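You operate a simulated robot arm through the tools that you are given. There is no shell and no other tool.

You run a simulated robot arm. Do the job below in one go: nothing can be reset, and whatever is moved stays where it is left.

JOB
Put the stubby spring on the red tag. Turn the green-tag pressure knob to 4. Turn the sealer dial to 2 seconds. Put the right foam block on the top of the end table. Put the brown parts carton labelled "Rollers" from the green mat by the roller press on the top of the gear bench and the brown parts carton labelled "Springs" in the inside of the orange kit tray. Fetch the tall black bracket and set it on the top of the gear bench. Take the white carton from the green mat by the roller press and leave it on the green mat by the head cradle. Put the silver short roller on the green shelf of the tall rack. Any order will do. Set down upright: brown parts carton.
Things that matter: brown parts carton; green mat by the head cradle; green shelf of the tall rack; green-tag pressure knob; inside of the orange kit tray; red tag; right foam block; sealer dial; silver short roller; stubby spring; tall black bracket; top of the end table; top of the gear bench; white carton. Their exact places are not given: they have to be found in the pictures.

Only the result counts: the job must be done as asked and must still hold three seconds after the hand-in. Knocking over, shifting, dropping, spilling or breaking anything else fails it.

ROBOT AND FRAMES
A 7-joint arm with a three-finger gripper on a trunk, on a base that drives. Base frame: it is fixed to the floor where the robot stands at the start and does not move with it; the origin is under the middle of the robot, x ahead of it, y to its left, z up. Units: m, rad, N and s.
With the tool pointing down near the work surface it reaches from about 0.12 to 0.88 m from the robot's upright axis, wherever it stands. Its first joint turns from -2.897 to 2.897 rad. Places, roughly: brown parts carton [5.5, 2, 1]; green mat by the head cradle [4.2, 2.1, 0.8]; green shelf of the tall rack [1.3, 4.4, 0.9]; green-tag pressure knob [-1.8, 2, 1.1]; inside of the orange kit tray (13x25 cm) [5.64, 4.38, 0.78]; red tag [-1.75, 2.25, 0.75]; right foam block (10x5x4 cm) [-0.8, 4.6, 1.2]; sealer dial [-1, 4.3, 0.8]; silver short roller (12x3x4 cm) [5.3, 2, 0.9]; stubby spring (3x3x3 cm) [-2.1, 2.2, 0.8]; tall black bracket (7x3x8 cm) [5.6, 2.1, 0.9]; top of the end table [0.4, 2.1, 0.8]; top of the gear bench [4.3, 4.4, 0.8]; white carton [5.5, 2.25, 0.75]. Payload 2.94 kg.
The tool frame sits at the grasp point between the pads (the TCP): z along the fingers, y along the line on which they close. The tips reach 0.03 m beyond it. The gripper opens to 0.132 m. The gripper's body begins 0.107 m behind the TCP.
Orientation is that of the tool frame in the base frame, as a unit quaternion [x, y, z, w]. With the fingers straight down and closing along the base's y, the tool's x points along the base's -x, its y along +y and its z along -z.

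CONTROLS
- The arm moves only by the tool play_rows. Its arguments are lists of equal length, an entry for each row: "dp": the shift along the base's x, y, z in m, a list of three; "delta_rot": the turn, a rotation vector about the base's x, y, z in rad, a list of three; "gripper": the opening, from 0 (shut) to 1 (fully open). In form: {"dp": [[tx, ty, tz], ...], "delta_rot": [[rx, ry, rz], ...], "gripper": [gripper, ...]}. A call has 1 to 20 rows; each row is the pose to reach, as a shift and turn from the pose commanded when the call began. Each row takes 0.2 s and may step no farther than 0.05 m and 0.15 rad from the row before; otherwise, or with a gripper value out of range, the whole call is refused. A pose out of reach is approached as far as the arm can. The call stops where the force on the tool passes 40 N (or 10 N more than at its start, if that is more) or the arm is blocked; 0.2 s more then pass. The fingers move at their own pace and stop on an object; they squeeze with about 36 N. The grip force told is the motor's: it shows also when the fingers shut on nothing. Time passes only in rows, and 0.2 s behind the last, so rows that repeat a pose let the fingers close. The reply holds the time, the measured pose of the TCP, the force on the tool along the base axes, the opening and the grip force, in the units named above and with some noise, with the torque about the TCP (base axes, N m) and any sound that the robot's microphone picked up.
- Cameras (640 x 400 px; columns grow to the right, rows downward): "scene" is now at [0.0565, 0.1499, 1.7591]; the picture's right is [-0.26, -0.97, 0.00], its down [-0.63, 0.17, -0.76] and it looks along [0.73, -0.20, -0.65] (base axes); focal length 254 px, centre (320, 200). "wrist" rides on the gripper at [0.072, 0.003, -0.144] in the tool frame; the picture's right is [-0.04, 1.00, 0.00], its down [-0.88, -0.04, -0.48] and it looks along [-0.47, -0.02, 0.88] (tool axes); focal length 256 px, centre (320, 200).
- camera(camera): a new picture of that camera. It takes no simulated time.
- raise_lower(by): slides the trunk up (or, below 0, down) by that many m; the arm and the scene camera ride with it, the base frame stays. It gives what a move gives, with no picture.
- base_move(legs): drives the robot by 1 to 6 legs, each [ahead, left, turn to the left] in m, m and rad, along the robot's own axes; the way and the turn of a leg run together, so that a leg with both is an arc; at most 1.5 m and 3.142 rad a leg. The arm and the cameras ride along, it lands a little off, and it stops where it bumps. It gives what a move gives.
- pan_tilt(pan, tilt): turns the head with the scene camera to pan (to the left, within 2.496 rad either way) and tilt (down, from -0.506 to 1.204), counted from straight ahead of the robot. It gives what a move gives.
- measure_at(camera, pixels): for up to 12 pixels [column, row] of the newest picture of that camera ("zoom" is the newest enlarged one), the place [x, y, z] in the base frame of the surface seen there, good to about 0.002 m, but the place of the scene camera against the robot may be out by one fixed shift of up to 0.025 m in any direction. It takes no simulated time.
- inspect(camera, box): a new picture of the part [left, top, right, bottom] of that camera's present view, enlarged. It takes no simulated time.
- job_done(): hands the job in; it is judged then, once.

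Leave the gripper open and the arm clear of the work at the hand-in unless told otherwise.

The tools are called after "Request:" as a command line: name --argument value ..., lists and objects as JSON in quotes. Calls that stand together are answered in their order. play_rows: Moves the arm, as the interface text tells. Its arguments: {"type":"object","properties":{"dp":{"type":"array"},"delta_rot":{"type":"array"},"gripper":{"type":"array"}},"required":["dp","delta_rot","gripper"]} The other tools are called the same way: raise_lower (by) slides the trunk up or down; base_move (legs) drives the base; pan_tilt (pan, tilt) turns the head that bears the scene camera; camera (camera) takes a picture; measure_at (camera, pixels) gives the place of the surface under pixels of a picture; inspect (camera, box) takes an enlarged picture of a part of a camera's view; job_done () hands the job in.

At the start:

```text
clock: 0.0
eef_pos: [0.5562, -0.1881, 1.0938]
ee_rot: [0.0, 1.0, 0.001, 0.0]
wrist_force: [0.4, 0.4, 0.2]
torque: [0.0, -0.02, 0.0]
grip_width: 0.1318
grip_force: 0.0
trunk travel left (down, up): [-0.25, 0.29]
robot x, y, heading: [0.0024, 0.0006, 0.003]
head pan, tilt: [-0.262, 0.71]
```

scene: 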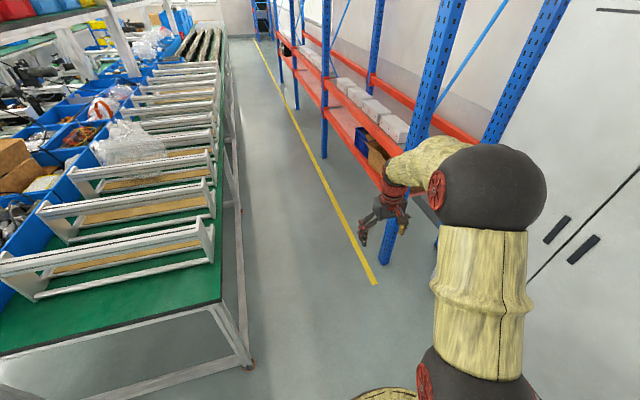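
wrist: 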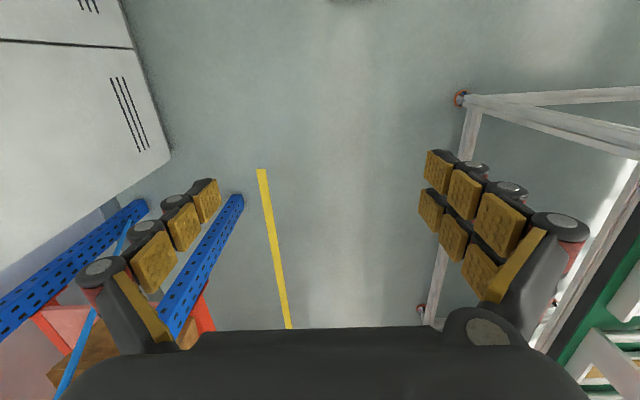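

I see an aisle with a green bench on the left and racks on the right. First I will look around by panning the head left.

Request:
pan_tilt --pan 0.6 --tilt 0.4

Request:
camera --camera "scene"

```text
clock: 1.2
eef_pos: [0.5559, -0.188, 1.094]
ee_rot: [0.0, 1.0, 0.0, 0.0]
wrist_force: [0.0, 0.0, 1.3]
torque: [0.0, 0.0, 0.02]
grip_width: 0.132
grip_force: 0.1
trunk travel left (down, up): [-0.25, 0.29]
robot x, y, heading: [-0.0022, 0.0007, -0.0]
head pan, tilt: [0.6, 0.4]
```

```text
taken
```

scene: 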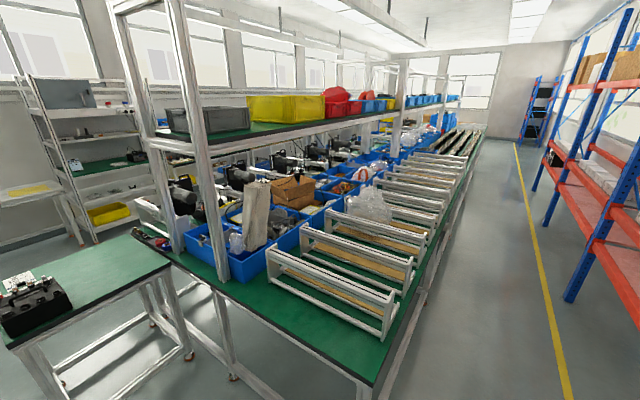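

The long bench runs forward and to the left of me, with an end table to its left and a tall rack at the far left. I'll pan further left.

Request:
pan_tilt --pan 1.6 --tilt 0.4

Request:
camera --camera "scene"

Request:
pan_tilt --pan 2.45 --tilt 0.4

Request:
camera --camera "scene"

Request:
pan_tilt --pan -1.6 --tilt 0.4

Request:
camera --camera "scene"

```text
clock: 2.4
eef_pos: [0.5572, -0.1887, 1.0939]
ee_rot: [0.0, 1.0, -0.001, 0.0]
wrist_force: [-0.4, 0.1, -1.0]
torque: [0.04, -0.05, 0.0]
grip_width: 0.1319
grip_force: 0.0
trunk travel left (down, up): [-0.25, 0.29]
robot x, y, heading: [-0.0, 0.0022, -0.005]
head pan, tilt: [1.6, 0.4]
```

```text
taken
```

scene: 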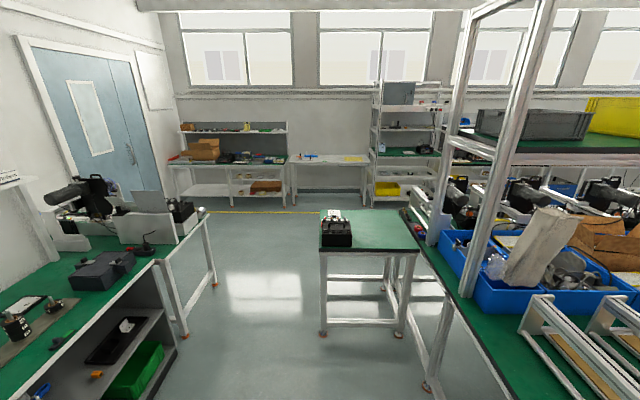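

```text
clock: 3.6
eef_pos: [0.5568, -0.1884, 1.0942]
ee_rot: [0.0, 1.0, 0.0, 0.0]
wrist_force: [0.4, -0.3, -0.3]
torque: [0.02, 0.01, 0.01]
grip_width: 0.1321
grip_force: 0.2
trunk travel left (down, up): [-0.25, 0.29]
robot x, y, heading: [-0.0029, 0.0, 0.001]
head pan, tilt: [2.45, 0.4]
```

```text
taken
```

scene: 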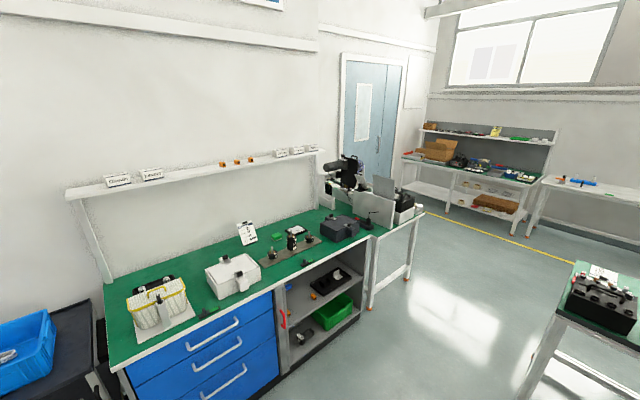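

```text
clock: 6.9
eef_pos: [0.5555, -0.189, 1.0934]
ee_rot: [0.0, 1.0, -0.001, 0.0]
wrist_force: [-1.0, -0.5, 0.2]
torque: [-0.01, 0.04, 0.03]
grip_width: 0.132
grip_force: 0.1
trunk travel left (down, up): [-0.25, 0.29]
robot x, y, heading: [-0.0014, 0.0013, 0.002]
head pan, tilt: [-1.6, 0.4]
```

```text
taken
```

scene: 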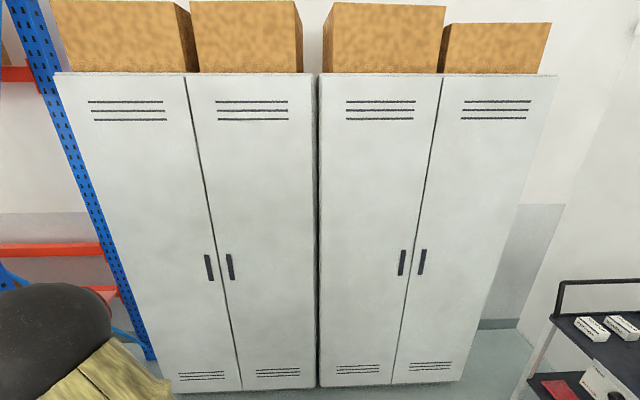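

The west bench carries several items, and the knob machine is at its north end. I'll look at it again with pan 2.45 and zoom, then measure.

Request:
pan_tilt --pan 2.3 --tilt 0.45

Request:
camera --camera "scene"

Request:
inspect --camera "scene" --box '[160, 120, 420, 300]'

```text
clock: 10.1
eef_pos: [0.5555, -0.1892, 1.0933]
ee_rot: [0.0, 1.0, 0.0, -0.001]
wrist_force: [-0.5, 0.7, -1.0]
torque: [0.02, 0.01, -0.01]
grip_width: 0.1319
grip_force: 0.1
trunk travel left (down, up): [-0.25, 0.29]
robot x, y, heading: [-0.0013, -0.0009, 0.004]
head pan, tilt: [2.3, 0.45]
```

```text
taken
```

scene: 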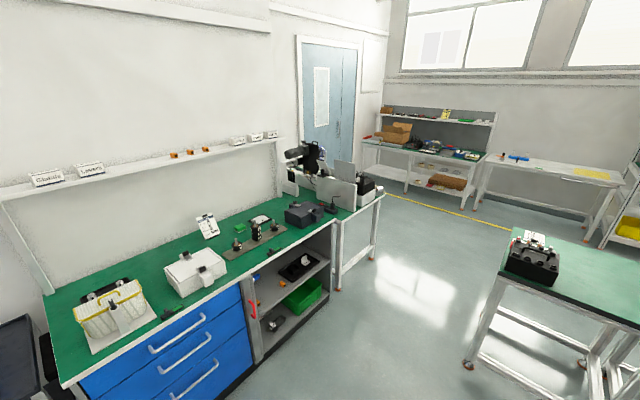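

```text
2.22 times, centred on (290, 210) of scene
```

zoom: 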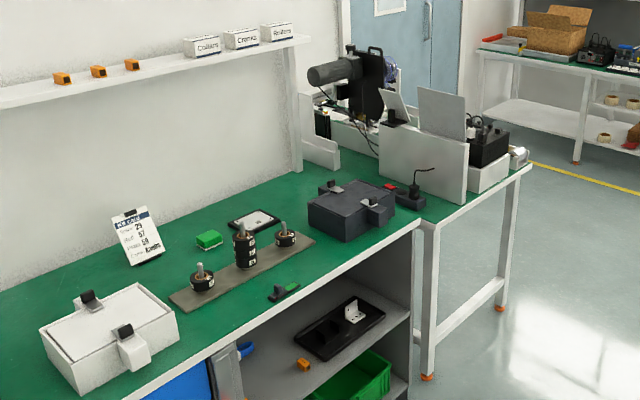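

I'll measure key places in the zoom picture: bench edge, table end, plate with three posts, dark box, and the machine at the end.

Request:
measure_at --camera "zoom" --pixels '[[420, 225], [530, 168], [245, 240], [200, 270], [286, 232], [350, 205], [412, 200], [440, 105], [490, 140], [390, 187], [520, 155], [288, 288]]'

Request:
measure_at --camera "scene" --pixels '[[60, 385], [240, 285], [530, 255], [500, 260], [470, 368], [560, 130], [620, 180], [480, 158], [440, 180], [620, 240], [335, 222], [385, 190]]'

```text
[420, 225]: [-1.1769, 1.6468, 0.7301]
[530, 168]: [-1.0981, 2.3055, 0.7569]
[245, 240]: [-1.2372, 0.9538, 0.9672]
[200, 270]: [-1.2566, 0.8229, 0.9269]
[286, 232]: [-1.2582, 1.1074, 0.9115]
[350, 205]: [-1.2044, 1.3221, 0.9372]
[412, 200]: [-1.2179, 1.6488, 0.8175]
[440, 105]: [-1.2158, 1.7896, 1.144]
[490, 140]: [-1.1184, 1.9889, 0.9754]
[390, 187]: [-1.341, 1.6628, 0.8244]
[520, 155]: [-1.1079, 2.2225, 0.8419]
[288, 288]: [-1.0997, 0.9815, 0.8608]
```

```text
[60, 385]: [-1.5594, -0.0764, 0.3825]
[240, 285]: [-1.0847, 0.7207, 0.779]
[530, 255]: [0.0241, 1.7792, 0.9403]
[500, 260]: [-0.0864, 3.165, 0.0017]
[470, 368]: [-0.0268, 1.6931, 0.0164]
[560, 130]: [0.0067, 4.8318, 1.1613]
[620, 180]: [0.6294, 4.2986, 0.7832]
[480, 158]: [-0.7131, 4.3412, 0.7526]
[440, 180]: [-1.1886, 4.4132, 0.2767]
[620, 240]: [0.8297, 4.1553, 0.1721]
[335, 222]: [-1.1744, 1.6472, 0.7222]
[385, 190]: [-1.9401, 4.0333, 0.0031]
```

The corridor between the west bench (edge x≈-1.08) and the end table (x≈-0.09) is about 1 m wide. I'll turn to face +y and drive to about (-0.58, 2.0), then look.

Request:
base_move --legs '[[0, 0, 1.571], [1.2, 0.58, 0], [0.3, 0, 0]]'

Request:
pan_tilt --pan 0.6 --tilt 0.4

Request:
camera --camera "scene"

```text
clock: 22.3
eef_pos: [-0.3281, 2.072, 1.0933]
ee_rot: [-0.692, 0.722, 0.0, 0.0]
wrist_force: [-0.5, 0.2, -0.4]
torque: [0.0, 0.03, -0.04]
grip_width: 0.1319
grip_force: 0.0
trunk travel left (down, up): [-0.25, 0.29]
robot x, y, heading: [-0.538, 1.5235, 1.532]
head pan, tilt: [2.3, 0.45]
```

```text
clock: 24.0
eef_pos: [-0.3286, 2.0716, 1.0942]
ee_rot: [-0.693, 0.721, 0.0, 0.0]
wrist_force: [0.3, -0.2, 0.1]
torque: [-0.01, 0.0, 0.0]
grip_width: 0.1318
grip_force: 0.1
trunk travel left (down, up): [-0.25, 0.29]
robot x, y, heading: [-0.538, 1.5241, 1.53]
head pan, tilt: [0.6, 0.4]
```

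```text
taken
```

scene: 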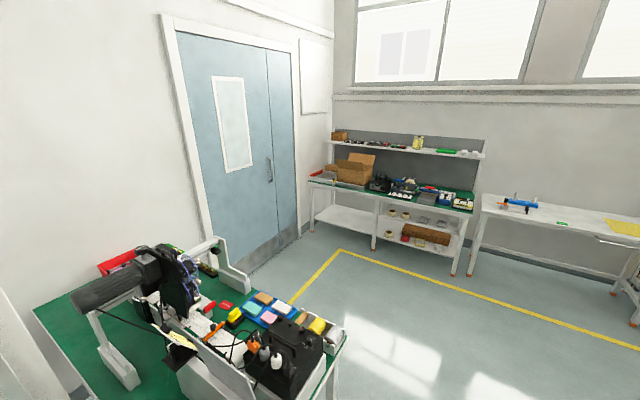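

I see the knob machine's table with many small items at lower left. Zooming and measuring.

Request:
inspect --camera "scene" --box '[60, 220, 360, 400]'

Request:
measure_at --camera "scene" --pixels '[[230, 150], [346, 335], [35, 312], [340, 250], [192, 375], [215, 245], [285, 240], [340, 185], [420, 190], [300, 310]]'

```text
2.13 times, centred on (210, 310) of scene
```

zoom: 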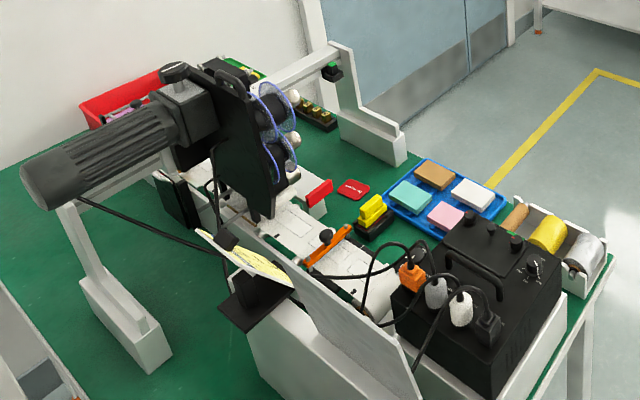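

```text
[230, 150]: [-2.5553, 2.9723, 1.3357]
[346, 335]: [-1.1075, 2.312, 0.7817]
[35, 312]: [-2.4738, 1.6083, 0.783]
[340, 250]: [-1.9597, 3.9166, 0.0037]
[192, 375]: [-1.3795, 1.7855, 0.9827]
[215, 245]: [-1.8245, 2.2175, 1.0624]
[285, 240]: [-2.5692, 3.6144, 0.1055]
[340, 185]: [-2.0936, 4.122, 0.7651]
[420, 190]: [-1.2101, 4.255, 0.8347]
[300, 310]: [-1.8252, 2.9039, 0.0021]
```

The red tag lies at zoom (353,190), and a green tag with a dark knob is on the frame at zoom (332,70). I'll measure these, then drive around to the north side of this table.

Request:
measure_at --camera "zoom" --pixels '[[353, 190], [332, 70], [345, 45], [405, 130], [318, 115], [290, 95], [440, 180], [600, 260], [540, 270], [170, 62], [250, 65], [70, 190]]'

Request:
base_move --legs '[[1.45, 0.05, 0.04], [0, 0, -1.57], [-0.9, 0, 0], [0, 0, -1.57]]'

Request:
pan_tilt --pan 0 --tilt 0.7

Request:
camera --camera "scene"

```text
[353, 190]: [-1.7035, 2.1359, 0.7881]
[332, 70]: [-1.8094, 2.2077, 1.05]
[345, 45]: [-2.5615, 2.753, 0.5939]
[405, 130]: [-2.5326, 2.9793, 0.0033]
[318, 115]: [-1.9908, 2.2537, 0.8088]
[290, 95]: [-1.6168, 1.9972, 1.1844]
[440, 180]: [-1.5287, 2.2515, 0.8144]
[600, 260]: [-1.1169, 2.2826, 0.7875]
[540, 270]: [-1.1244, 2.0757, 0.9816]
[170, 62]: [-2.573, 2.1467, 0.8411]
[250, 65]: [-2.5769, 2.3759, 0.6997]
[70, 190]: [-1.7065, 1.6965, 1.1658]
```

```text
clock: 43.0
eef_pos: [-1.6066, 2.3221, 1.093]
ee_rot: [0.675, 0.737, 0.0, 0.0]
wrist_force: [-0.3, -0.1, -0.3]
torque: [0.01, -0.02, 0.02]
grip_width: 0.1323
grip_force: 0.1
trunk travel left (down, up): [-0.25, 0.29]
robot x, y, heading: [-1.469, 2.8953, -1.486]
head pan, tilt: [0.6, 0.4]
```

```text
clock: 44.0
eef_pos: [-1.6076, 2.3228, 1.0936]
ee_rot: [0.675, 0.737, 0.0, 0.0]
wrist_force: [-0.4, -0.6, 0.7]
torque: [-0.01, 0.02, -0.06]
grip_width: 0.1319
grip_force: 0.1
trunk travel left (down, up): [-0.25, 0.29]
robot x, y, heading: [-1.4692, 2.8911, -1.484]
head pan, tilt: [0.0, 0.7]
```

```text
taken
```

scene: 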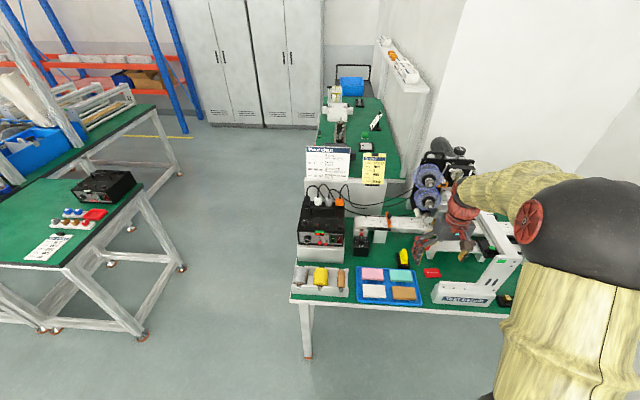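

Good view of the table now. I'll zoom in and also take the wrist picture.

Request:
inspect --camera "scene" --box '[280, 140, 540, 310]'

Request:
camera --camera "wrist"

```text
2.35 times, centred on (410, 225) of scene
```

zoom: 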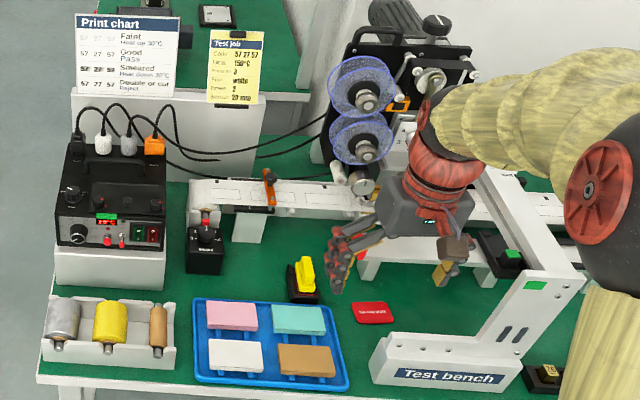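

```text
taken
```

wrist: 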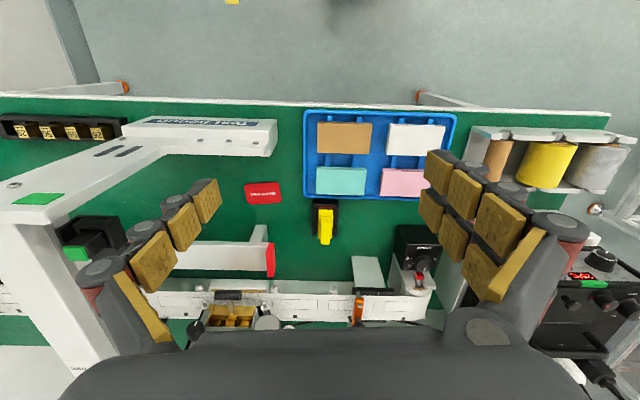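

I'll measure the red tag in both cameras to find the scene camera's fixed shift, plus other features.

Request:
measure_at --camera "wrist" --pixels '[[263, 193], [246, 186], [280, 200], [246, 202], [280, 186], [37, 198], [275, 140], [20, 128], [123, 128], [320, 136], [8, 185], [320, 220]]'

Request:
measure_at --camera "zoom" --pixels '[[372, 312], [535, 285], [430, 80], [367, 100], [540, 375], [300, 270], [447, 22], [550, 300], [510, 255], [545, 270], [435, 377], [575, 375]]'

```text
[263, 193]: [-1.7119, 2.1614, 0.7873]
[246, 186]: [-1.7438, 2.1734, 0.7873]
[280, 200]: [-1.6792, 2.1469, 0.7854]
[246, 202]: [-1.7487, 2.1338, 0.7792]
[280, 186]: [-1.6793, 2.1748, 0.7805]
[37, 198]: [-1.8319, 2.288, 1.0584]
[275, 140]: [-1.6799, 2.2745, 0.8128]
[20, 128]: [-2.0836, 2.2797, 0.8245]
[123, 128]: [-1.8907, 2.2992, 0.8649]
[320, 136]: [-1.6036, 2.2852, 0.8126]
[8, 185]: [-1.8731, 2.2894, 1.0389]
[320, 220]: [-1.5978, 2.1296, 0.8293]
```

```text
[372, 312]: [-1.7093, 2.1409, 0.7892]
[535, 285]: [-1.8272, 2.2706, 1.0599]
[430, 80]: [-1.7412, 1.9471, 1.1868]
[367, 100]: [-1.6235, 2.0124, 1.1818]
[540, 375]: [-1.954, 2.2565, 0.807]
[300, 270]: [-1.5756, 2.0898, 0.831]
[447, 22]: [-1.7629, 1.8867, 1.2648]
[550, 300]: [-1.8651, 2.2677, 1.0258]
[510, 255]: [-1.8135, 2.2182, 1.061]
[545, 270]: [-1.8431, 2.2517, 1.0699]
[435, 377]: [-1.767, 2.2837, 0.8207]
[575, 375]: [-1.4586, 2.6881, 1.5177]
```

I'll inspect the black strip with four brass items in the wrist view.

Request:
inspect --camera "wrist" --box '[0, 90, 160, 190]'

Request:
inspect --camera "scene" --box '[410, 170, 540, 260]'

```text
4.00 times, centred on (80, 140) of wrist
```

zoom: 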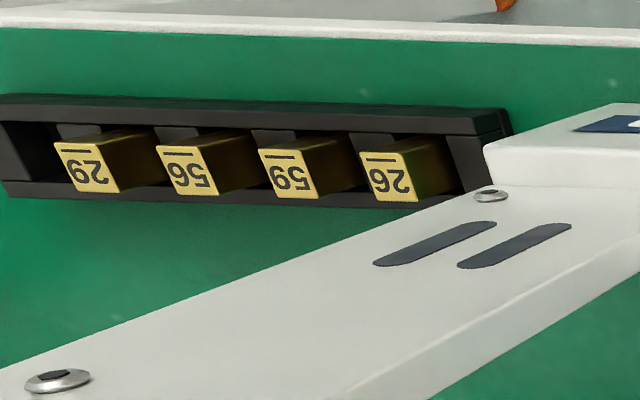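

```text
4.44 times, centred on (475, 215) of scene
```

zoom: 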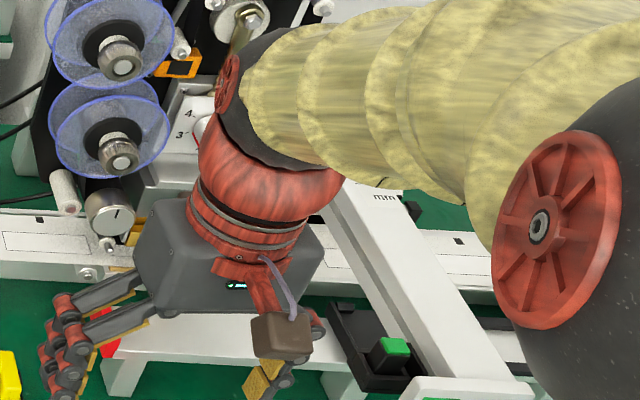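

A dial with numbers (3, 4) is visible beneath the arm. I'll raise the arm and sweep it to the robot's left (east) to see clearly.

Request:
play_rows --dp '[[0, 0, 0.04], [0, 0.01, 0.08], [0.03, 0.02, 0.1], [0.07, 0.03, 0.12], [0.11, 0.05, 0.12], [0.15, 0.07, 0.12], [0.19, 0.09, 0.12], [0.23, 0.11, 0.12], [0.27, 0.13, 0.12], [0.31, 0.15, 0.12], [0.35, 0.17, 0.12], [0.39, 0.19, 0.12], [0.43, 0.21, 0.12], [0.47, 0.22, 0.12], [0.51, 0.23, 0.12]]' --delta_rot '[[0, 0, 0], [0, 0, 0], [0, 0, 0], [0, 0, 0], [0, 0, 0], [0, 0, 0], [0, 0, 0], [0, 0, 0], [0, 0, 0], [0, 0, 0], [0, 0, 0], [0, 0, 0], [0, 0, 0], [0, 0, 0], [0, 0, 0]]' --gripper '[1, 1, 1, 1, 1, 1, 1, 1, 1, 1, 1, 1, 1, 1, 1]'

Request:
camera --camera "scene"

Request:
inspect --camera "scene" --box '[360, 130, 560, 320]'

```text
clock: 47.2
eef_pos: [-1.0991, 2.548, 1.2134]
ee_rot: [0.676, 0.737, -0.001, 0.0]
wrist_force: [0.0, -0.5, -0.1]
torque: [0.02, 0.05, -0.04]
grip_width: 0.132
grip_force: 0.0
trunk travel left (down, up): [-0.25, 0.29]
robot x, y, heading: [-1.4678, 2.8909, -1.479]
head pan, tilt: [0.0, 0.7]
```

```text
taken
```

scene: 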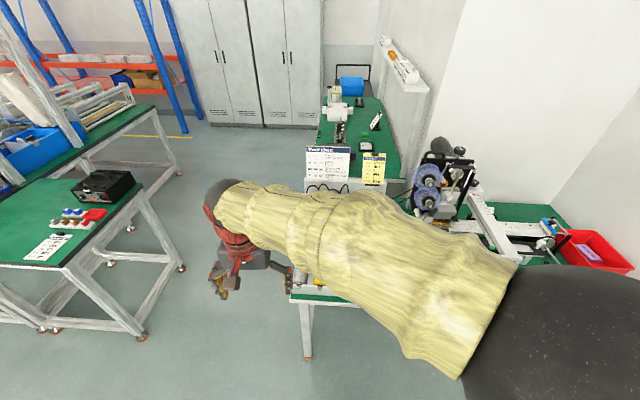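

```text
2.11 times, centred on (460, 225) of scene
```

zoom: 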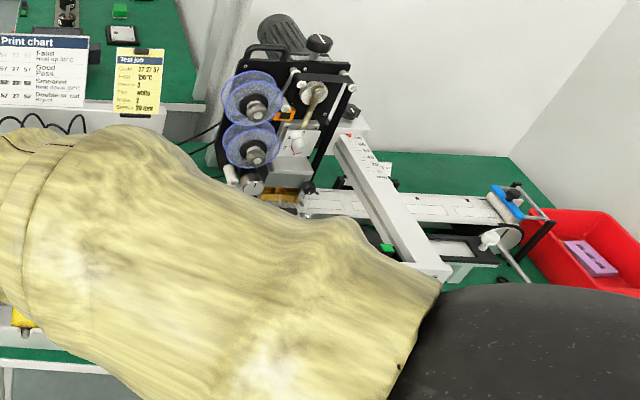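

The arm blocks more from the left. I'll bring it back forward (kept high) and then shift the base 0.35 m west so the machine appears left of the arm.

Request:
play_rows --dp '[[-0.05, -0.02, 0], [-0.1, -0.04, 0], [-0.15, -0.06, 0], [-0.2, -0.08, 0], [-0.24, -0.1, 0], [-0.28, -0.12, 0], [-0.32, -0.14, 0], [-0.36, -0.15, 0], [-0.4, -0.16, 0], [-0.44, -0.17, 0], [-0.48, -0.17, 0], [-0.52, -0.17, 0]]' --delta_rot '[[0, 0, 0], [0, 0, 0], [0, 0, 0], [0, 0, 0], [0, 0, 0], [0, 0, 0], [0, 0, 0], [0, 0, 0], [0, 0, 0], [0, 0, 0], [0, 0, 0], [0, 0, 0]]' --gripper '[1, 1, 1, 1, 1, 1, 1, 1, 1, 1, 1, 1]'

Request:
base_move --legs '[[0, -0.35, -0.09]]'

Request:
camera --camera "scene"

Request:
camera --camera "wrist"

```text
refused: row 1 steps farther than a row can; nothing moved
```

```text
clock: 49.4
eef_pos: [-1.4742, 2.5015, 1.2145]
ee_rot: [0.711, 0.704, 0.0, -0.001]
wrist_force: [0.1, 0.0, -0.1]
torque: [-0.03, -0.06, 0.02]
grip_width: 0.1316
grip_force: 0.0
trunk travel left (down, up): [-0.25, 0.29]
robot x, y, heading: [-1.8097, 2.8798, -1.58]
head pan, tilt: [0.0, 0.7]
```

```text
taken
```

scene: 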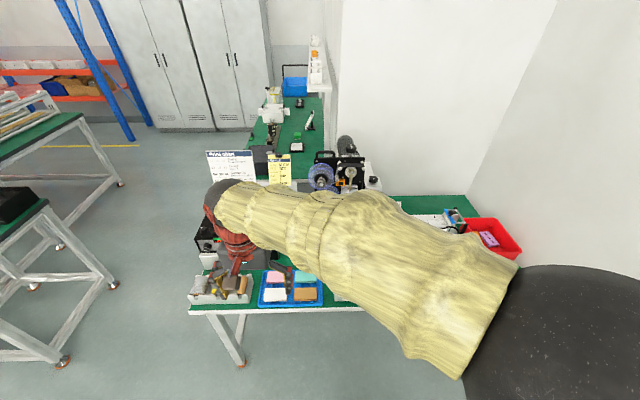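

```text
taken
```

wrist: 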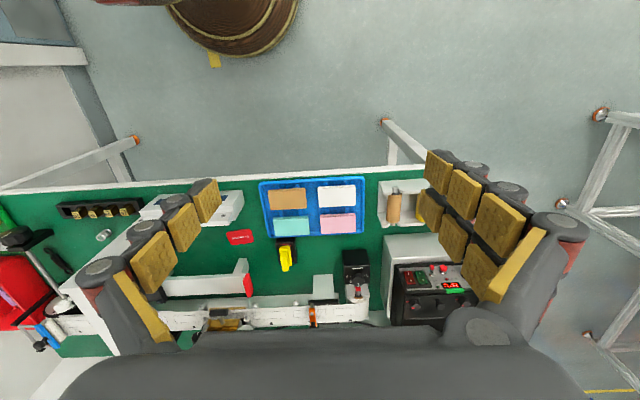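

The base moved though the arm call was refused. In the wrist view I see a small silvery cylinder at (104,235): likely the stubby spring. I'll inspect.

Request:
inspect --camera "wrist" --box '[20, 180, 180, 280]'

Request:
measure_at --camera "wrist" --pixels '[[104, 235], [98, 237], [110, 232], [104, 240], [240, 237], [65, 260], [100, 215], [20, 280], [70, 300]]'

```text
4.00 times, centred on (100, 230) of wrist
```

zoom: 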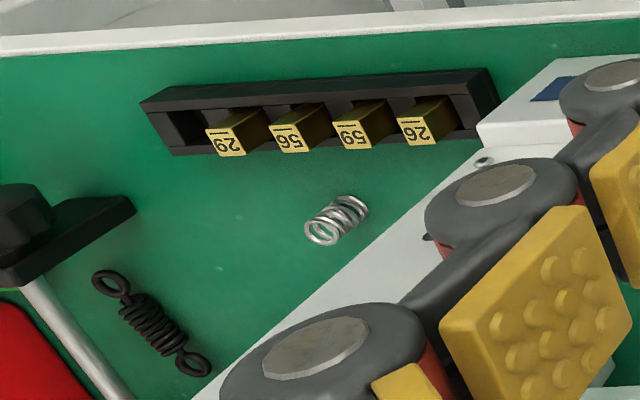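

```text
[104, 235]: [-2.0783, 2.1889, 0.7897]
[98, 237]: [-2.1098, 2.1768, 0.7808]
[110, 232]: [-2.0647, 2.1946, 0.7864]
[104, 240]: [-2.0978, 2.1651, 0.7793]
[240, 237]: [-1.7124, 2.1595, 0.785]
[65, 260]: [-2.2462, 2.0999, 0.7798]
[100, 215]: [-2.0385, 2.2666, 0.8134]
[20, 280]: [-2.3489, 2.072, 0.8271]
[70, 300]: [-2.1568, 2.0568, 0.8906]
```

The silver stubby coil spring lies at about (-2.085, 2.185, 0.785). I'll move the arm west at height and bring the wrist camera over it.

Request:
play_rows --dp '[[-0.045, 0, 0], [-0.09, 0, 0], [-0.135, 0, 0], [-0.18, 0, 0], [-0.225, 0, 0], [-0.27, 0, 0], [-0.315, 0, 0], [-0.36, 0, 0], [-0.405, 0, 0], [-0.45, 0, 0], [-0.495, 0, 0], [-0.54, 0, 0], [-0.585, 0, 0], [-0.61, -0.03, 0], [-0.61, -0.06, -0.03], [-0.61, -0.09, -0.06], [-0.61, -0.12, -0.09], [-0.61, -0.15, -0.12], [-0.61, -0.18, -0.15]]' --delta_rot '[[0, 0, 0], [0, 0, 0], [0, 0, 0], [0, 0, 0], [0, 0, 0], [0, 0, 0], [0, 0, 0], [0, 0, 0], [0, 0, 0], [0, 0, 0], [0, 0, 0], [0, 0, 0], [0, 0, 0], [0, 0, 0], [0, 0, 0], [0, 0, 0], [0, 0, 0], [0, 0, 0], [0, 0, 0]]' --gripper '[1, 1, 1, 1, 1, 1, 1, 1, 1, 1, 1, 1, 1, 1, 1, 1, 1, 1, 1]'

Request:
camera --camera "scene"

Request:
camera --camera "wrist"

```text
clock: 53.4
eef_pos: [-2.0861, 2.3195, 1.0642]
ee_rot: [0.711, 0.703, 0.0, 0.0]
wrist_force: [0.6, -0.5, -0.3]
torque: [0.0, 0.0, 0.03]
grip_width: 0.1319
grip_force: 0.2
trunk travel left (down, up): [-0.25, 0.29]
robot x, y, heading: [-1.8089, 2.8793, -1.577]
head pan, tilt: [0.0, 0.7]
```

```text
taken
```

scene: 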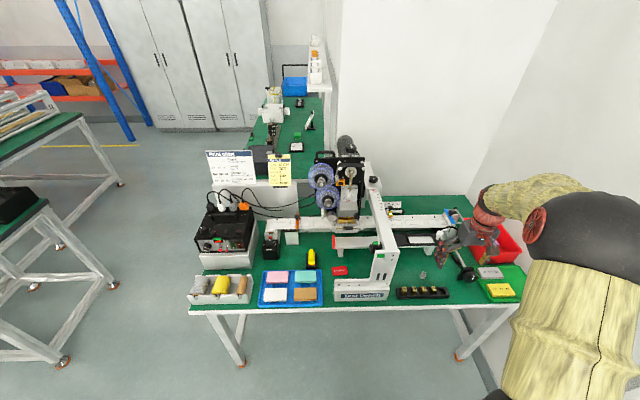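

```text
taken
```

wrist: 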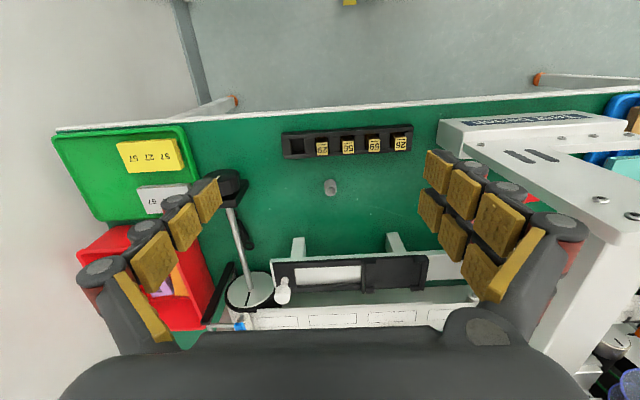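

Now the scene camera has a clear view. I'll zoom into the machine area for the knob and into the spring in the wrist view.

Request:
inspect --camera "scene" --box '[290, 140, 420, 230]'

Request:
inspect --camera "wrist" --box '[290, 155, 370, 215]'

Request:
measure_at --camera "wrist" --pixels '[[330, 187], [325, 187], [336, 187], [330, 181], [330, 193], [330, 205], [480, 125], [600, 200], [300, 245], [395, 245], [247, 240], [270, 155]]'

```text
4.44 times, centred on (355, 185) of scene
```

zoom: 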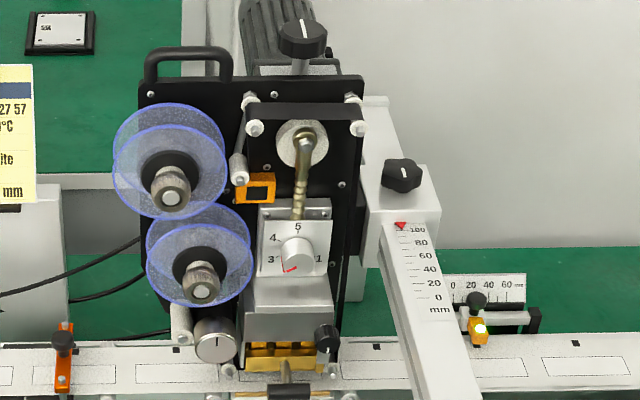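

```text
6.67 times, centred on (330, 185) of wrist
```

zoom: 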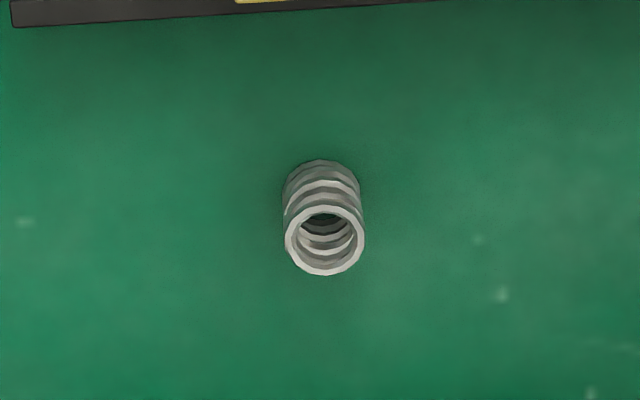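

```text
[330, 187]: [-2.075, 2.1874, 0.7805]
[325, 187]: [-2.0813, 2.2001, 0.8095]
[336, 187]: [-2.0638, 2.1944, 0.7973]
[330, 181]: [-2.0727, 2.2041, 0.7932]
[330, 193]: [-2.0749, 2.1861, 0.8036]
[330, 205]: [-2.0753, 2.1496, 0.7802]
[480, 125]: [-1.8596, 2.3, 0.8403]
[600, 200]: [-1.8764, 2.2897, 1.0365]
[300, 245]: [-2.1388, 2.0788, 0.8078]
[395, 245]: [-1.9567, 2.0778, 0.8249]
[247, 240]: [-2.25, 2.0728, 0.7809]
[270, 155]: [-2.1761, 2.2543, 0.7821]
```

The spring stands upright at about (-2.074, 2.195), top z≈0.809. The dial with digits 3/4/5 and a red pointer is on a white panel on the black plate. I'll measure it and zoom in more.

Request:
measure_at --camera "zoom" --pixels '[[300, 150], [330, 200]]'

Request:
inspect --camera "scene" --box '[330, 178, 370, 203]'

Request:
measure_at --camera "zoom" --pixels '[[320, 200], [300, 220], [200, 150], [250, 60], [420, 100], [450, 250]]'

Request:
inspect --camera "scene" --box '[370, 160, 420, 260]'

```text
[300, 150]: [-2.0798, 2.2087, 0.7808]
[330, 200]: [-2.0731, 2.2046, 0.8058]
```

```text
16.00 times, centred on (350, 190) of scene
```

zoom: 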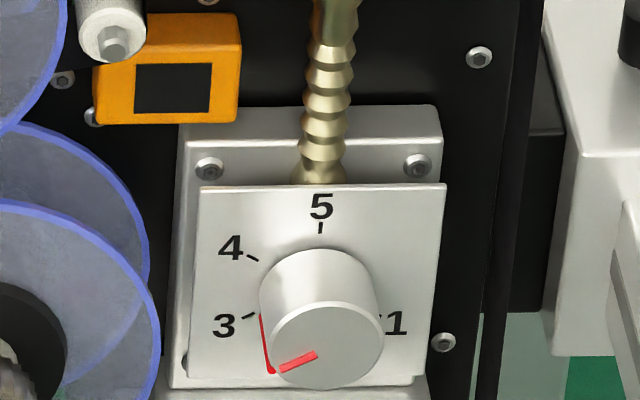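

```text
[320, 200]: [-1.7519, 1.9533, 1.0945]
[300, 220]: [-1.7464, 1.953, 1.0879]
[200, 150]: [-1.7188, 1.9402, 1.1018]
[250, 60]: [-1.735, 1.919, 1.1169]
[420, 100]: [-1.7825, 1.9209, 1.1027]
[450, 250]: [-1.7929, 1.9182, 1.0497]
```

```text
4.00 times, centred on (395, 210) of scene
```

zoom: 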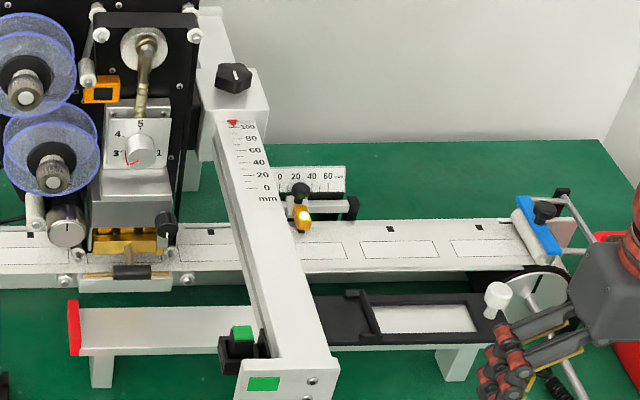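

The pressure knob (white, red pointer near 3; scale 1 lower right, 2 bottom, 3 lower-left, 4 upper-left, 5 top) is at about (-1.75, 1.96, 1.09). I'll measure the neighbouring beam and surrounding geometry.

Request:
measure_at --camera "zoom" --pixels '[[245, 170], [222, 150], [270, 200], [240, 95], [255, 350], [320, 330], [140, 190], [145, 215], [140, 228], [60, 170], [70, 232], [150, 90]]'

Request:
inspect --camera "scene" --box '[300, 150, 380, 200]'

Request:
measure_at --camera "zoom" --pixels '[[95, 325], [40, 290], [60, 110], [100, 165], [380, 120], [395, 310], [470, 200], [400, 200], [430, 290], [370, 350], [440, 350], [390, 240]]'

```text
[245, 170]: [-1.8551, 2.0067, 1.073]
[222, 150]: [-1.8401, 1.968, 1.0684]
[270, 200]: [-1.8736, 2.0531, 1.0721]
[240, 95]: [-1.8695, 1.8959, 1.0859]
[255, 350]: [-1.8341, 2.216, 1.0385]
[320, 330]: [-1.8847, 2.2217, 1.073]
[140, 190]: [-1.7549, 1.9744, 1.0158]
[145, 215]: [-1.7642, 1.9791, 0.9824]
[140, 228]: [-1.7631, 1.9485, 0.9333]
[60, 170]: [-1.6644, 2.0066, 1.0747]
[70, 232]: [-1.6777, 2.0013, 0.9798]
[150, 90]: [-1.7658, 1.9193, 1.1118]
```

```text
8.00 times, centred on (340, 175) of scene
```

zoom: 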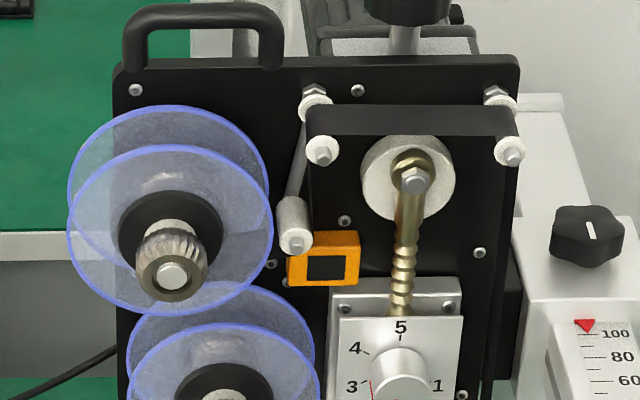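

```text
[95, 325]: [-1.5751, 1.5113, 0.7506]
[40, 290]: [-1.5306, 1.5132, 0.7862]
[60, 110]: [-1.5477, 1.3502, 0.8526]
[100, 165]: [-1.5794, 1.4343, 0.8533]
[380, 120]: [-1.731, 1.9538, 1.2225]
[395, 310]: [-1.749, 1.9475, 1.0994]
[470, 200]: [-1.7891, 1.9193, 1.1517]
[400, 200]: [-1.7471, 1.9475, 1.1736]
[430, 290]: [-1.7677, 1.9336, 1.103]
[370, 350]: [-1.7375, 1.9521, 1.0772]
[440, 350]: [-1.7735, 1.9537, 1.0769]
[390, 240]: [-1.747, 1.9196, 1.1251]
```

The beam near the knob is at x<-1.83 with top z≈1.07, and the scene camera is shifted about 2 cm forward relative to the wrist camera. First the spring: I'll partly close the gripper, centre over (-2.074, 2.195) and descend to TCP z≈0.83, then check.

Request:
play_rows --dp '[[0.003, -0.035, -0.01], [0.006, -0.07, -0.02], [0.009, -0.1, -0.04], [0.012, -0.1245, -0.08], [0.012, -0.1245, -0.12], [0.012, -0.1245, -0.15], [0.012, -0.1245, -0.17], [0.012, -0.1245, -0.17]]' --delta_rot '[[0, 0, 0], [0, 0, 0], [0, 0, 0], [0, 0, 0], [0, 0, 0], [0, 0, 0], [0, 0, 0], [0, 0, 0]]' --gripper '[0.45, 0.45, 0.45, 0.45, 0.45, 0.45, 0.45, 0.45]'

Request:
camera --camera "wrist"

Request:
measure_at --camera "wrist" --pixels '[[320, 200], [320, 260], [320, 300]]'

```text
clock: 55.2
eef_pos: [-2.0708, 2.1964, 0.8947]
ee_rot: [0.71, 0.704, 0.0, -0.001]
wrist_force: [-0.1, 0.3, -0.3]
torque: [-0.01, -0.02, -0.02]
grip_width: 0.0595
grip_force: 0.1
trunk travel left (down, up): [-0.25, 0.29]
robot x, y, heading: [-1.8067, 2.8796, -1.578]
head pan, tilt: [0.0, 0.7]
```

```text
taken
```

wrist: 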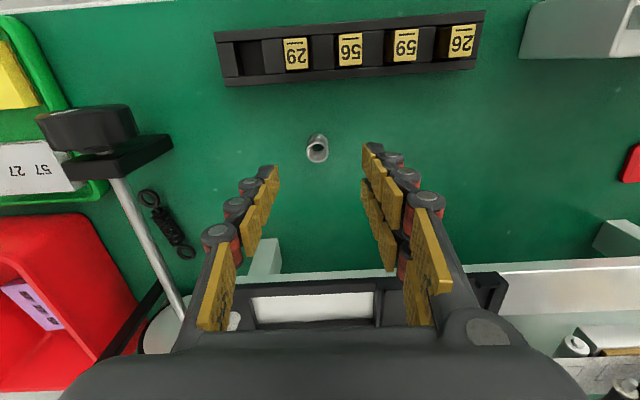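

```text
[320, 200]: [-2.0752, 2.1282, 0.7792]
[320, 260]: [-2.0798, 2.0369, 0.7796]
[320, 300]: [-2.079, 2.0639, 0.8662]
```

The spring at (317,150) lies between the fingers. I'll measure it once more from here.

Request:
inspect --camera "wrist" --box '[280, 120, 360, 170]'

Request:
measure_at --camera "wrist" --pixels '[[309, 151], [325, 151], [317, 144], [317, 160], [310, 140], [325, 140], [317, 135]]'

```text
8.00 times, centred on (320, 145) of wrist
```

zoom: 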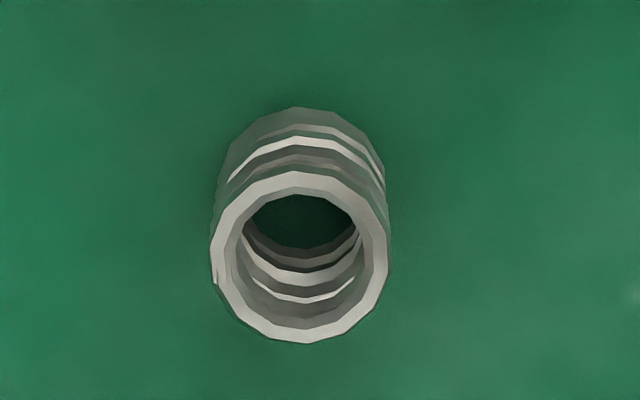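

```text
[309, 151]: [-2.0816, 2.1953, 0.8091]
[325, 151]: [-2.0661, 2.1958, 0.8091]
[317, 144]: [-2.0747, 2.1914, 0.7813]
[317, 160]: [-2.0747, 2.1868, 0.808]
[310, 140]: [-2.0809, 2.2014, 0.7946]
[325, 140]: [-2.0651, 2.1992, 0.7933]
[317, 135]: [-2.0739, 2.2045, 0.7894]
```

Aligned. Descend 0.081 m and close on the spring.

Request:
play_rows --dp '[[0, 0, -0.03], [0, 0, -0.06], [0, 0, -0.08], [0, 0, -0.08], [0, 0, -0.08], [0, 0, -0.08], [0, 0, -0.08], [0, 0, -0.08], [0, 0, -0.08]]' --delta_rot '[[0, 0, 0], [0, 0, 0], [0, 0, 0], [0, 0, 0], [0, 0, 0], [0, 0, 0], [0, 0, 0], [0, 0, 0], [0, 0, 0]]' --gripper '[0.45, 0.45, 0.45, 0.45, 0, 0, 0, 0, 0]'

```text
clock: 57.2
eef_pos: [-2.0722, 2.1964, 0.8139]
ee_rot: [0.711, 0.703, 0.0, 0.0]
wrist_force: [0.5, 0.6, -0.3]
torque: [0.0, 0.01, -0.02]
grip_width: 0.0199
grip_force: 36.7
trunk travel left (down, up): [-0.25, 0.29]
robot x, y, heading: [-1.8125, 2.8777, -1.585]
head pan, tilt: [0.0, 0.7]
```

Spring gripped (width 0.0199). Lift to z≈1.16 over the beam and move above the red tag.

Request:
play_rows --dp '[[0, 0, 0.03], [0, 0, 0.08], [0, 0, 0.13], [0, 0, 0.18], [0, 0, 0.23], [0, 0, 0.28], [0, 0, 0.33], [0, 0, 0.345], [0.045, -0.004, 0.345], [0.09, -0.008, 0.345], [0.135, -0.012, 0.345], [0.18, -0.016, 0.345], [0.225, -0.02, 0.345], [0.27, -0.024, 0.345], [0.315, -0.028, 0.345], [0.361, -0.034, 0.345], [0.361, -0.034, 0.345]]' --delta_rot '[[0, 0, 0], [0, 0, 0], [0, 0, 0], [0, 0, 0], [0, 0, 0], [0, 0, 0], [0, 0, 0], [0, 0, 0], [0, 0, 0], [0, 0, 0], [0, 0, 0], [0, 0, 0], [0, 0, 0], [0, 0, 0], [0, 0, 0], [0, 0, 0], [0, 0, 0]]' --gripper '[0, 0, 0, 0, 0, 0, 0, 0, 0, 0, 0, 0, 0, 0, 0, 0, 0]'

Request:
camera --camera "wrist"

Request:
measure_at --camera "wrist" --pixels '[[320, 150], [320, 165], [300, 150], [340, 150]]'

```text
clock: 60.8
eef_pos: [-1.7087, 2.1609, 1.1598]
ee_rot: [0.711, 0.703, 0.0, 0.0]
wrist_force: [-0.5, 0.1, 0.0]
torque: [0.03, 0.01, 0.01]
grip_width: 0.0197
grip_force: 36.1
trunk travel left (down, up): [-0.25, 0.29]
robot x, y, heading: [-1.8086, 2.8771, -1.586]
head pan, tilt: [0.0, 0.7]
```

```text
taken
```

wrist: 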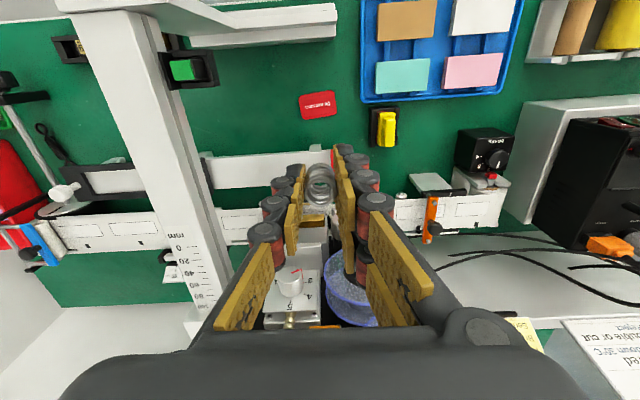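

```text
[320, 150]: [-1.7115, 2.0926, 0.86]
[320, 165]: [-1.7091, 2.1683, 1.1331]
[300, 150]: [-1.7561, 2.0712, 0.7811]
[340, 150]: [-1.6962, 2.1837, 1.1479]
```

I'll measure the red tag corners from here.

Request:
inspect --camera "wrist" --box '[280, 80, 360, 130]'

Request:
measure_at --camera "wrist" --pixels '[[318, 105], [300, 97], [334, 91], [338, 112], [305, 119]]'

```text
8.00 times, centred on (320, 105) of wrist
```

zoom: 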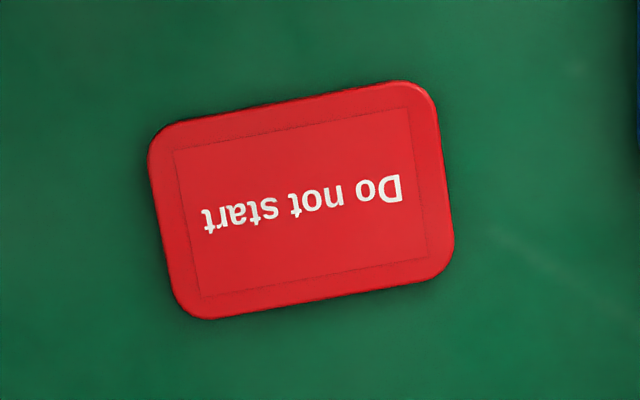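

```text
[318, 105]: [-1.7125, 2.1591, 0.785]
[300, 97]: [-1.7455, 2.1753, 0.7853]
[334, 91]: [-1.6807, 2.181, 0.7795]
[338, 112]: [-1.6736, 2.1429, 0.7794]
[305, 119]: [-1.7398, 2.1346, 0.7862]
```

Tag centre (-1.7125, 2.159, 0.785). Descend to place the spring, release, then view.

Request:
play_rows --dp '[[0, -0.001, -0.05], [0, -0.001, -0.1], [0, -0.001, -0.15], [0, -0.001, -0.2], [0, -0.001, -0.25], [0, -0.001, -0.3], [0, -0.001, -0.325], [0, -0.001, -0.335], [0, -0.001, -0.339], [0, -0.001, -0.339], [0, -0.001, -0.339], [0, -0.001, -0.339], [0, -0.001, -0.339]]' --delta_rot '[[0, 0, 0], [0, 0, 0], [0, 0, 0], [0, 0, 0], [0, 0, 0], [0, 0, 0], [0, 0, 0], [0, 0, 0], [0, 0, 0], [0, 0, 0], [0, 0, 0], [0, 0, 0], [0, 0, 0]]' --gripper '[0, 0, 0, 0, 0, 0, 0, 0, 0, 0, 0.4, 0.4, 0.4]'

Request:
play_rows --dp '[[0, 0, 0.03], [0, 0, 0.07], [0, 0, 0.12], [0, 0, 0.17], [0, 0, 0.22], [0, 0, 0.27], [0, 0, 0.32], [0, 0.04, 0.34], [0, 0.08, 0.34], [0, 0.12, 0.34]]' --delta_rot '[[0, 0, 0], [0, 0, 0], [0, 0, 0], [0, 0, 0], [0, 0, 0], [0, 0, 0], [0, 0, 0], [0, 0, 0], [0, 0, 0], [0, 0, 0]]' --gripper '[0.4, 0.4, 0.4, 0.4, 0.4, 0.4, 0.4, 0.4, 0.4, 0.4]'

Request:
camera --camera "wrist"

```text
clock: 63.6
eef_pos: [-1.7125, 2.1611, 0.8204]
ee_rot: [0.711, 0.704, 0.0, 0.0]
wrist_force: [-0.2, -0.2, -0.6]
torque: [0.0, -0.01, 0.01]
grip_width: 0.0528
grip_force: 0.0
trunk travel left (down, up): [-0.25, 0.29]
robot x, y, heading: [-1.8049, 2.8799, -1.581]
head pan, tilt: [0.0, 0.7]
```

```text
clock: 65.8
eef_pos: [-1.7103, 2.2842, 1.1604]
ee_rot: [0.711, 0.703, 0.0, 0.0]
wrist_force: [0.7, 1.3, 1.0]
torque: [-0.04, 0.04, -0.01]
grip_width: 0.053
grip_force: 0.1
trunk travel left (down, up): [-0.25, 0.29]
robot x, y, heading: [-1.8077, 2.8812, -1.577]
head pan, tilt: [0.0, 0.7]
```

```text
taken
```

wrist: 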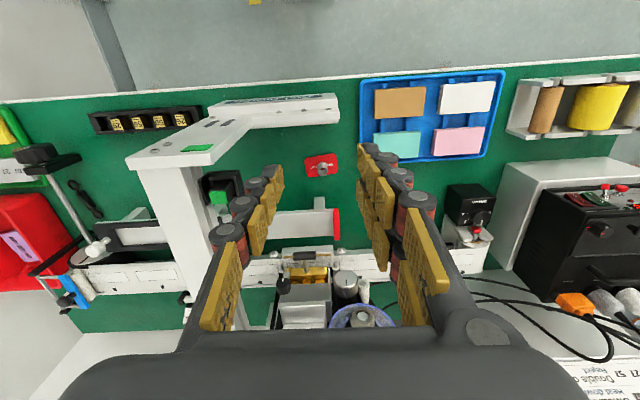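

The spring stands upright on the red tag. Next the pressure knob: I'll turn the tool to point south horizontally, closing axis vertical, staying north of the machine.

Request:
play_rows --dp '[[0, 0, 0], [0, 0, 0], [0, 0, 0], [0, 0, 0], [0, 0, 0], [0, 0, 0], [0, 0, 0], [0, 0, 0], [0, 0, 0], [0, 0, 0], [0, 0, 0], [0, 0, 0], [0, 0, 0], [0, 0, 0]]' --delta_rot '[[-0.08637, -0.08637, -0.08637], [-0.17274, -0.17274, -0.17274], [-0.25911, -0.25911, -0.25911], [-0.34549, -0.34549, -0.34549], [-0.43186, -0.43186, -0.43186], [-0.51823, -0.51823, -0.51823], [-0.6046, -0.6046, -0.6046], [-0.69097, -0.69097, -0.69097], [-0.77734, -0.77734, -0.77734], [-0.86371, -0.86371, -0.86371], [-0.95009, -0.95009, -0.95009], [-1.03646, -1.03646, -1.03646], [-1.12283, -1.12283, -1.12283], [-1.2092, -1.2092, -1.2092]]' --gripper '[0.4, 0.4, 0.4, 0.4, 0.4, 0.4, 0.4, 0.4, 0.4, 0.4, 0.4, 0.4, 0.4, 0.4]'

Request:
camera --camera "wrist"

Request:
camera --camera "scene"

```text
clock: 68.8
eef_pos: [-1.8179, 2.2895, 1.1842]
ee_rot: [0.716, 0.032, 0.03, 0.696]
wrist_force: [0.0, 0.4, 0.2]
torque: [0.0, -0.03, 0.0]
grip_width: 0.0528
grip_force: 0.1
out of reach, approached as far as the arm can: row 12, 13, 14
trunk travel left (down, up): [-0.25, 0.29]
robot x, y, heading: [-1.805, 2.883, -1.58]
head pan, tilt: [0.0, 0.7]
```

```text
taken
```

wrist: 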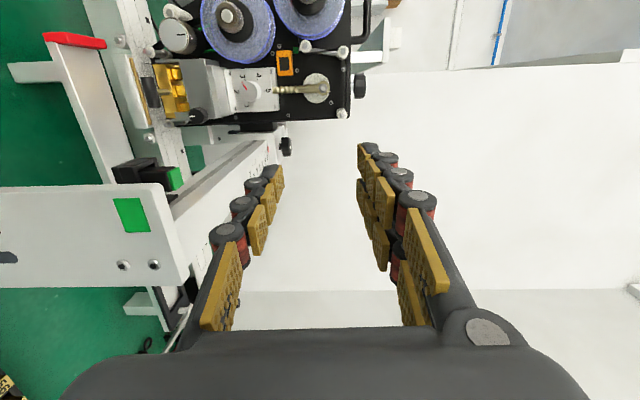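

```text
taken
```

scene: 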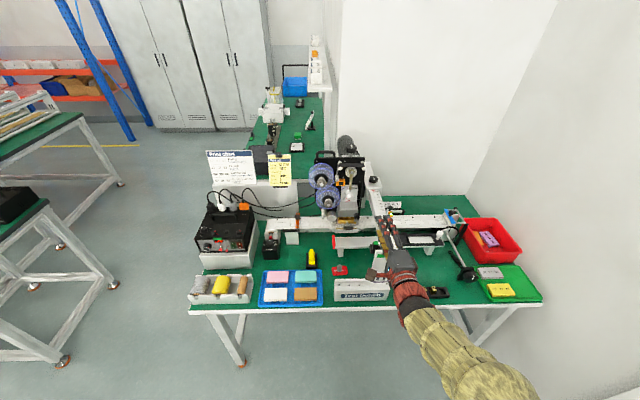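

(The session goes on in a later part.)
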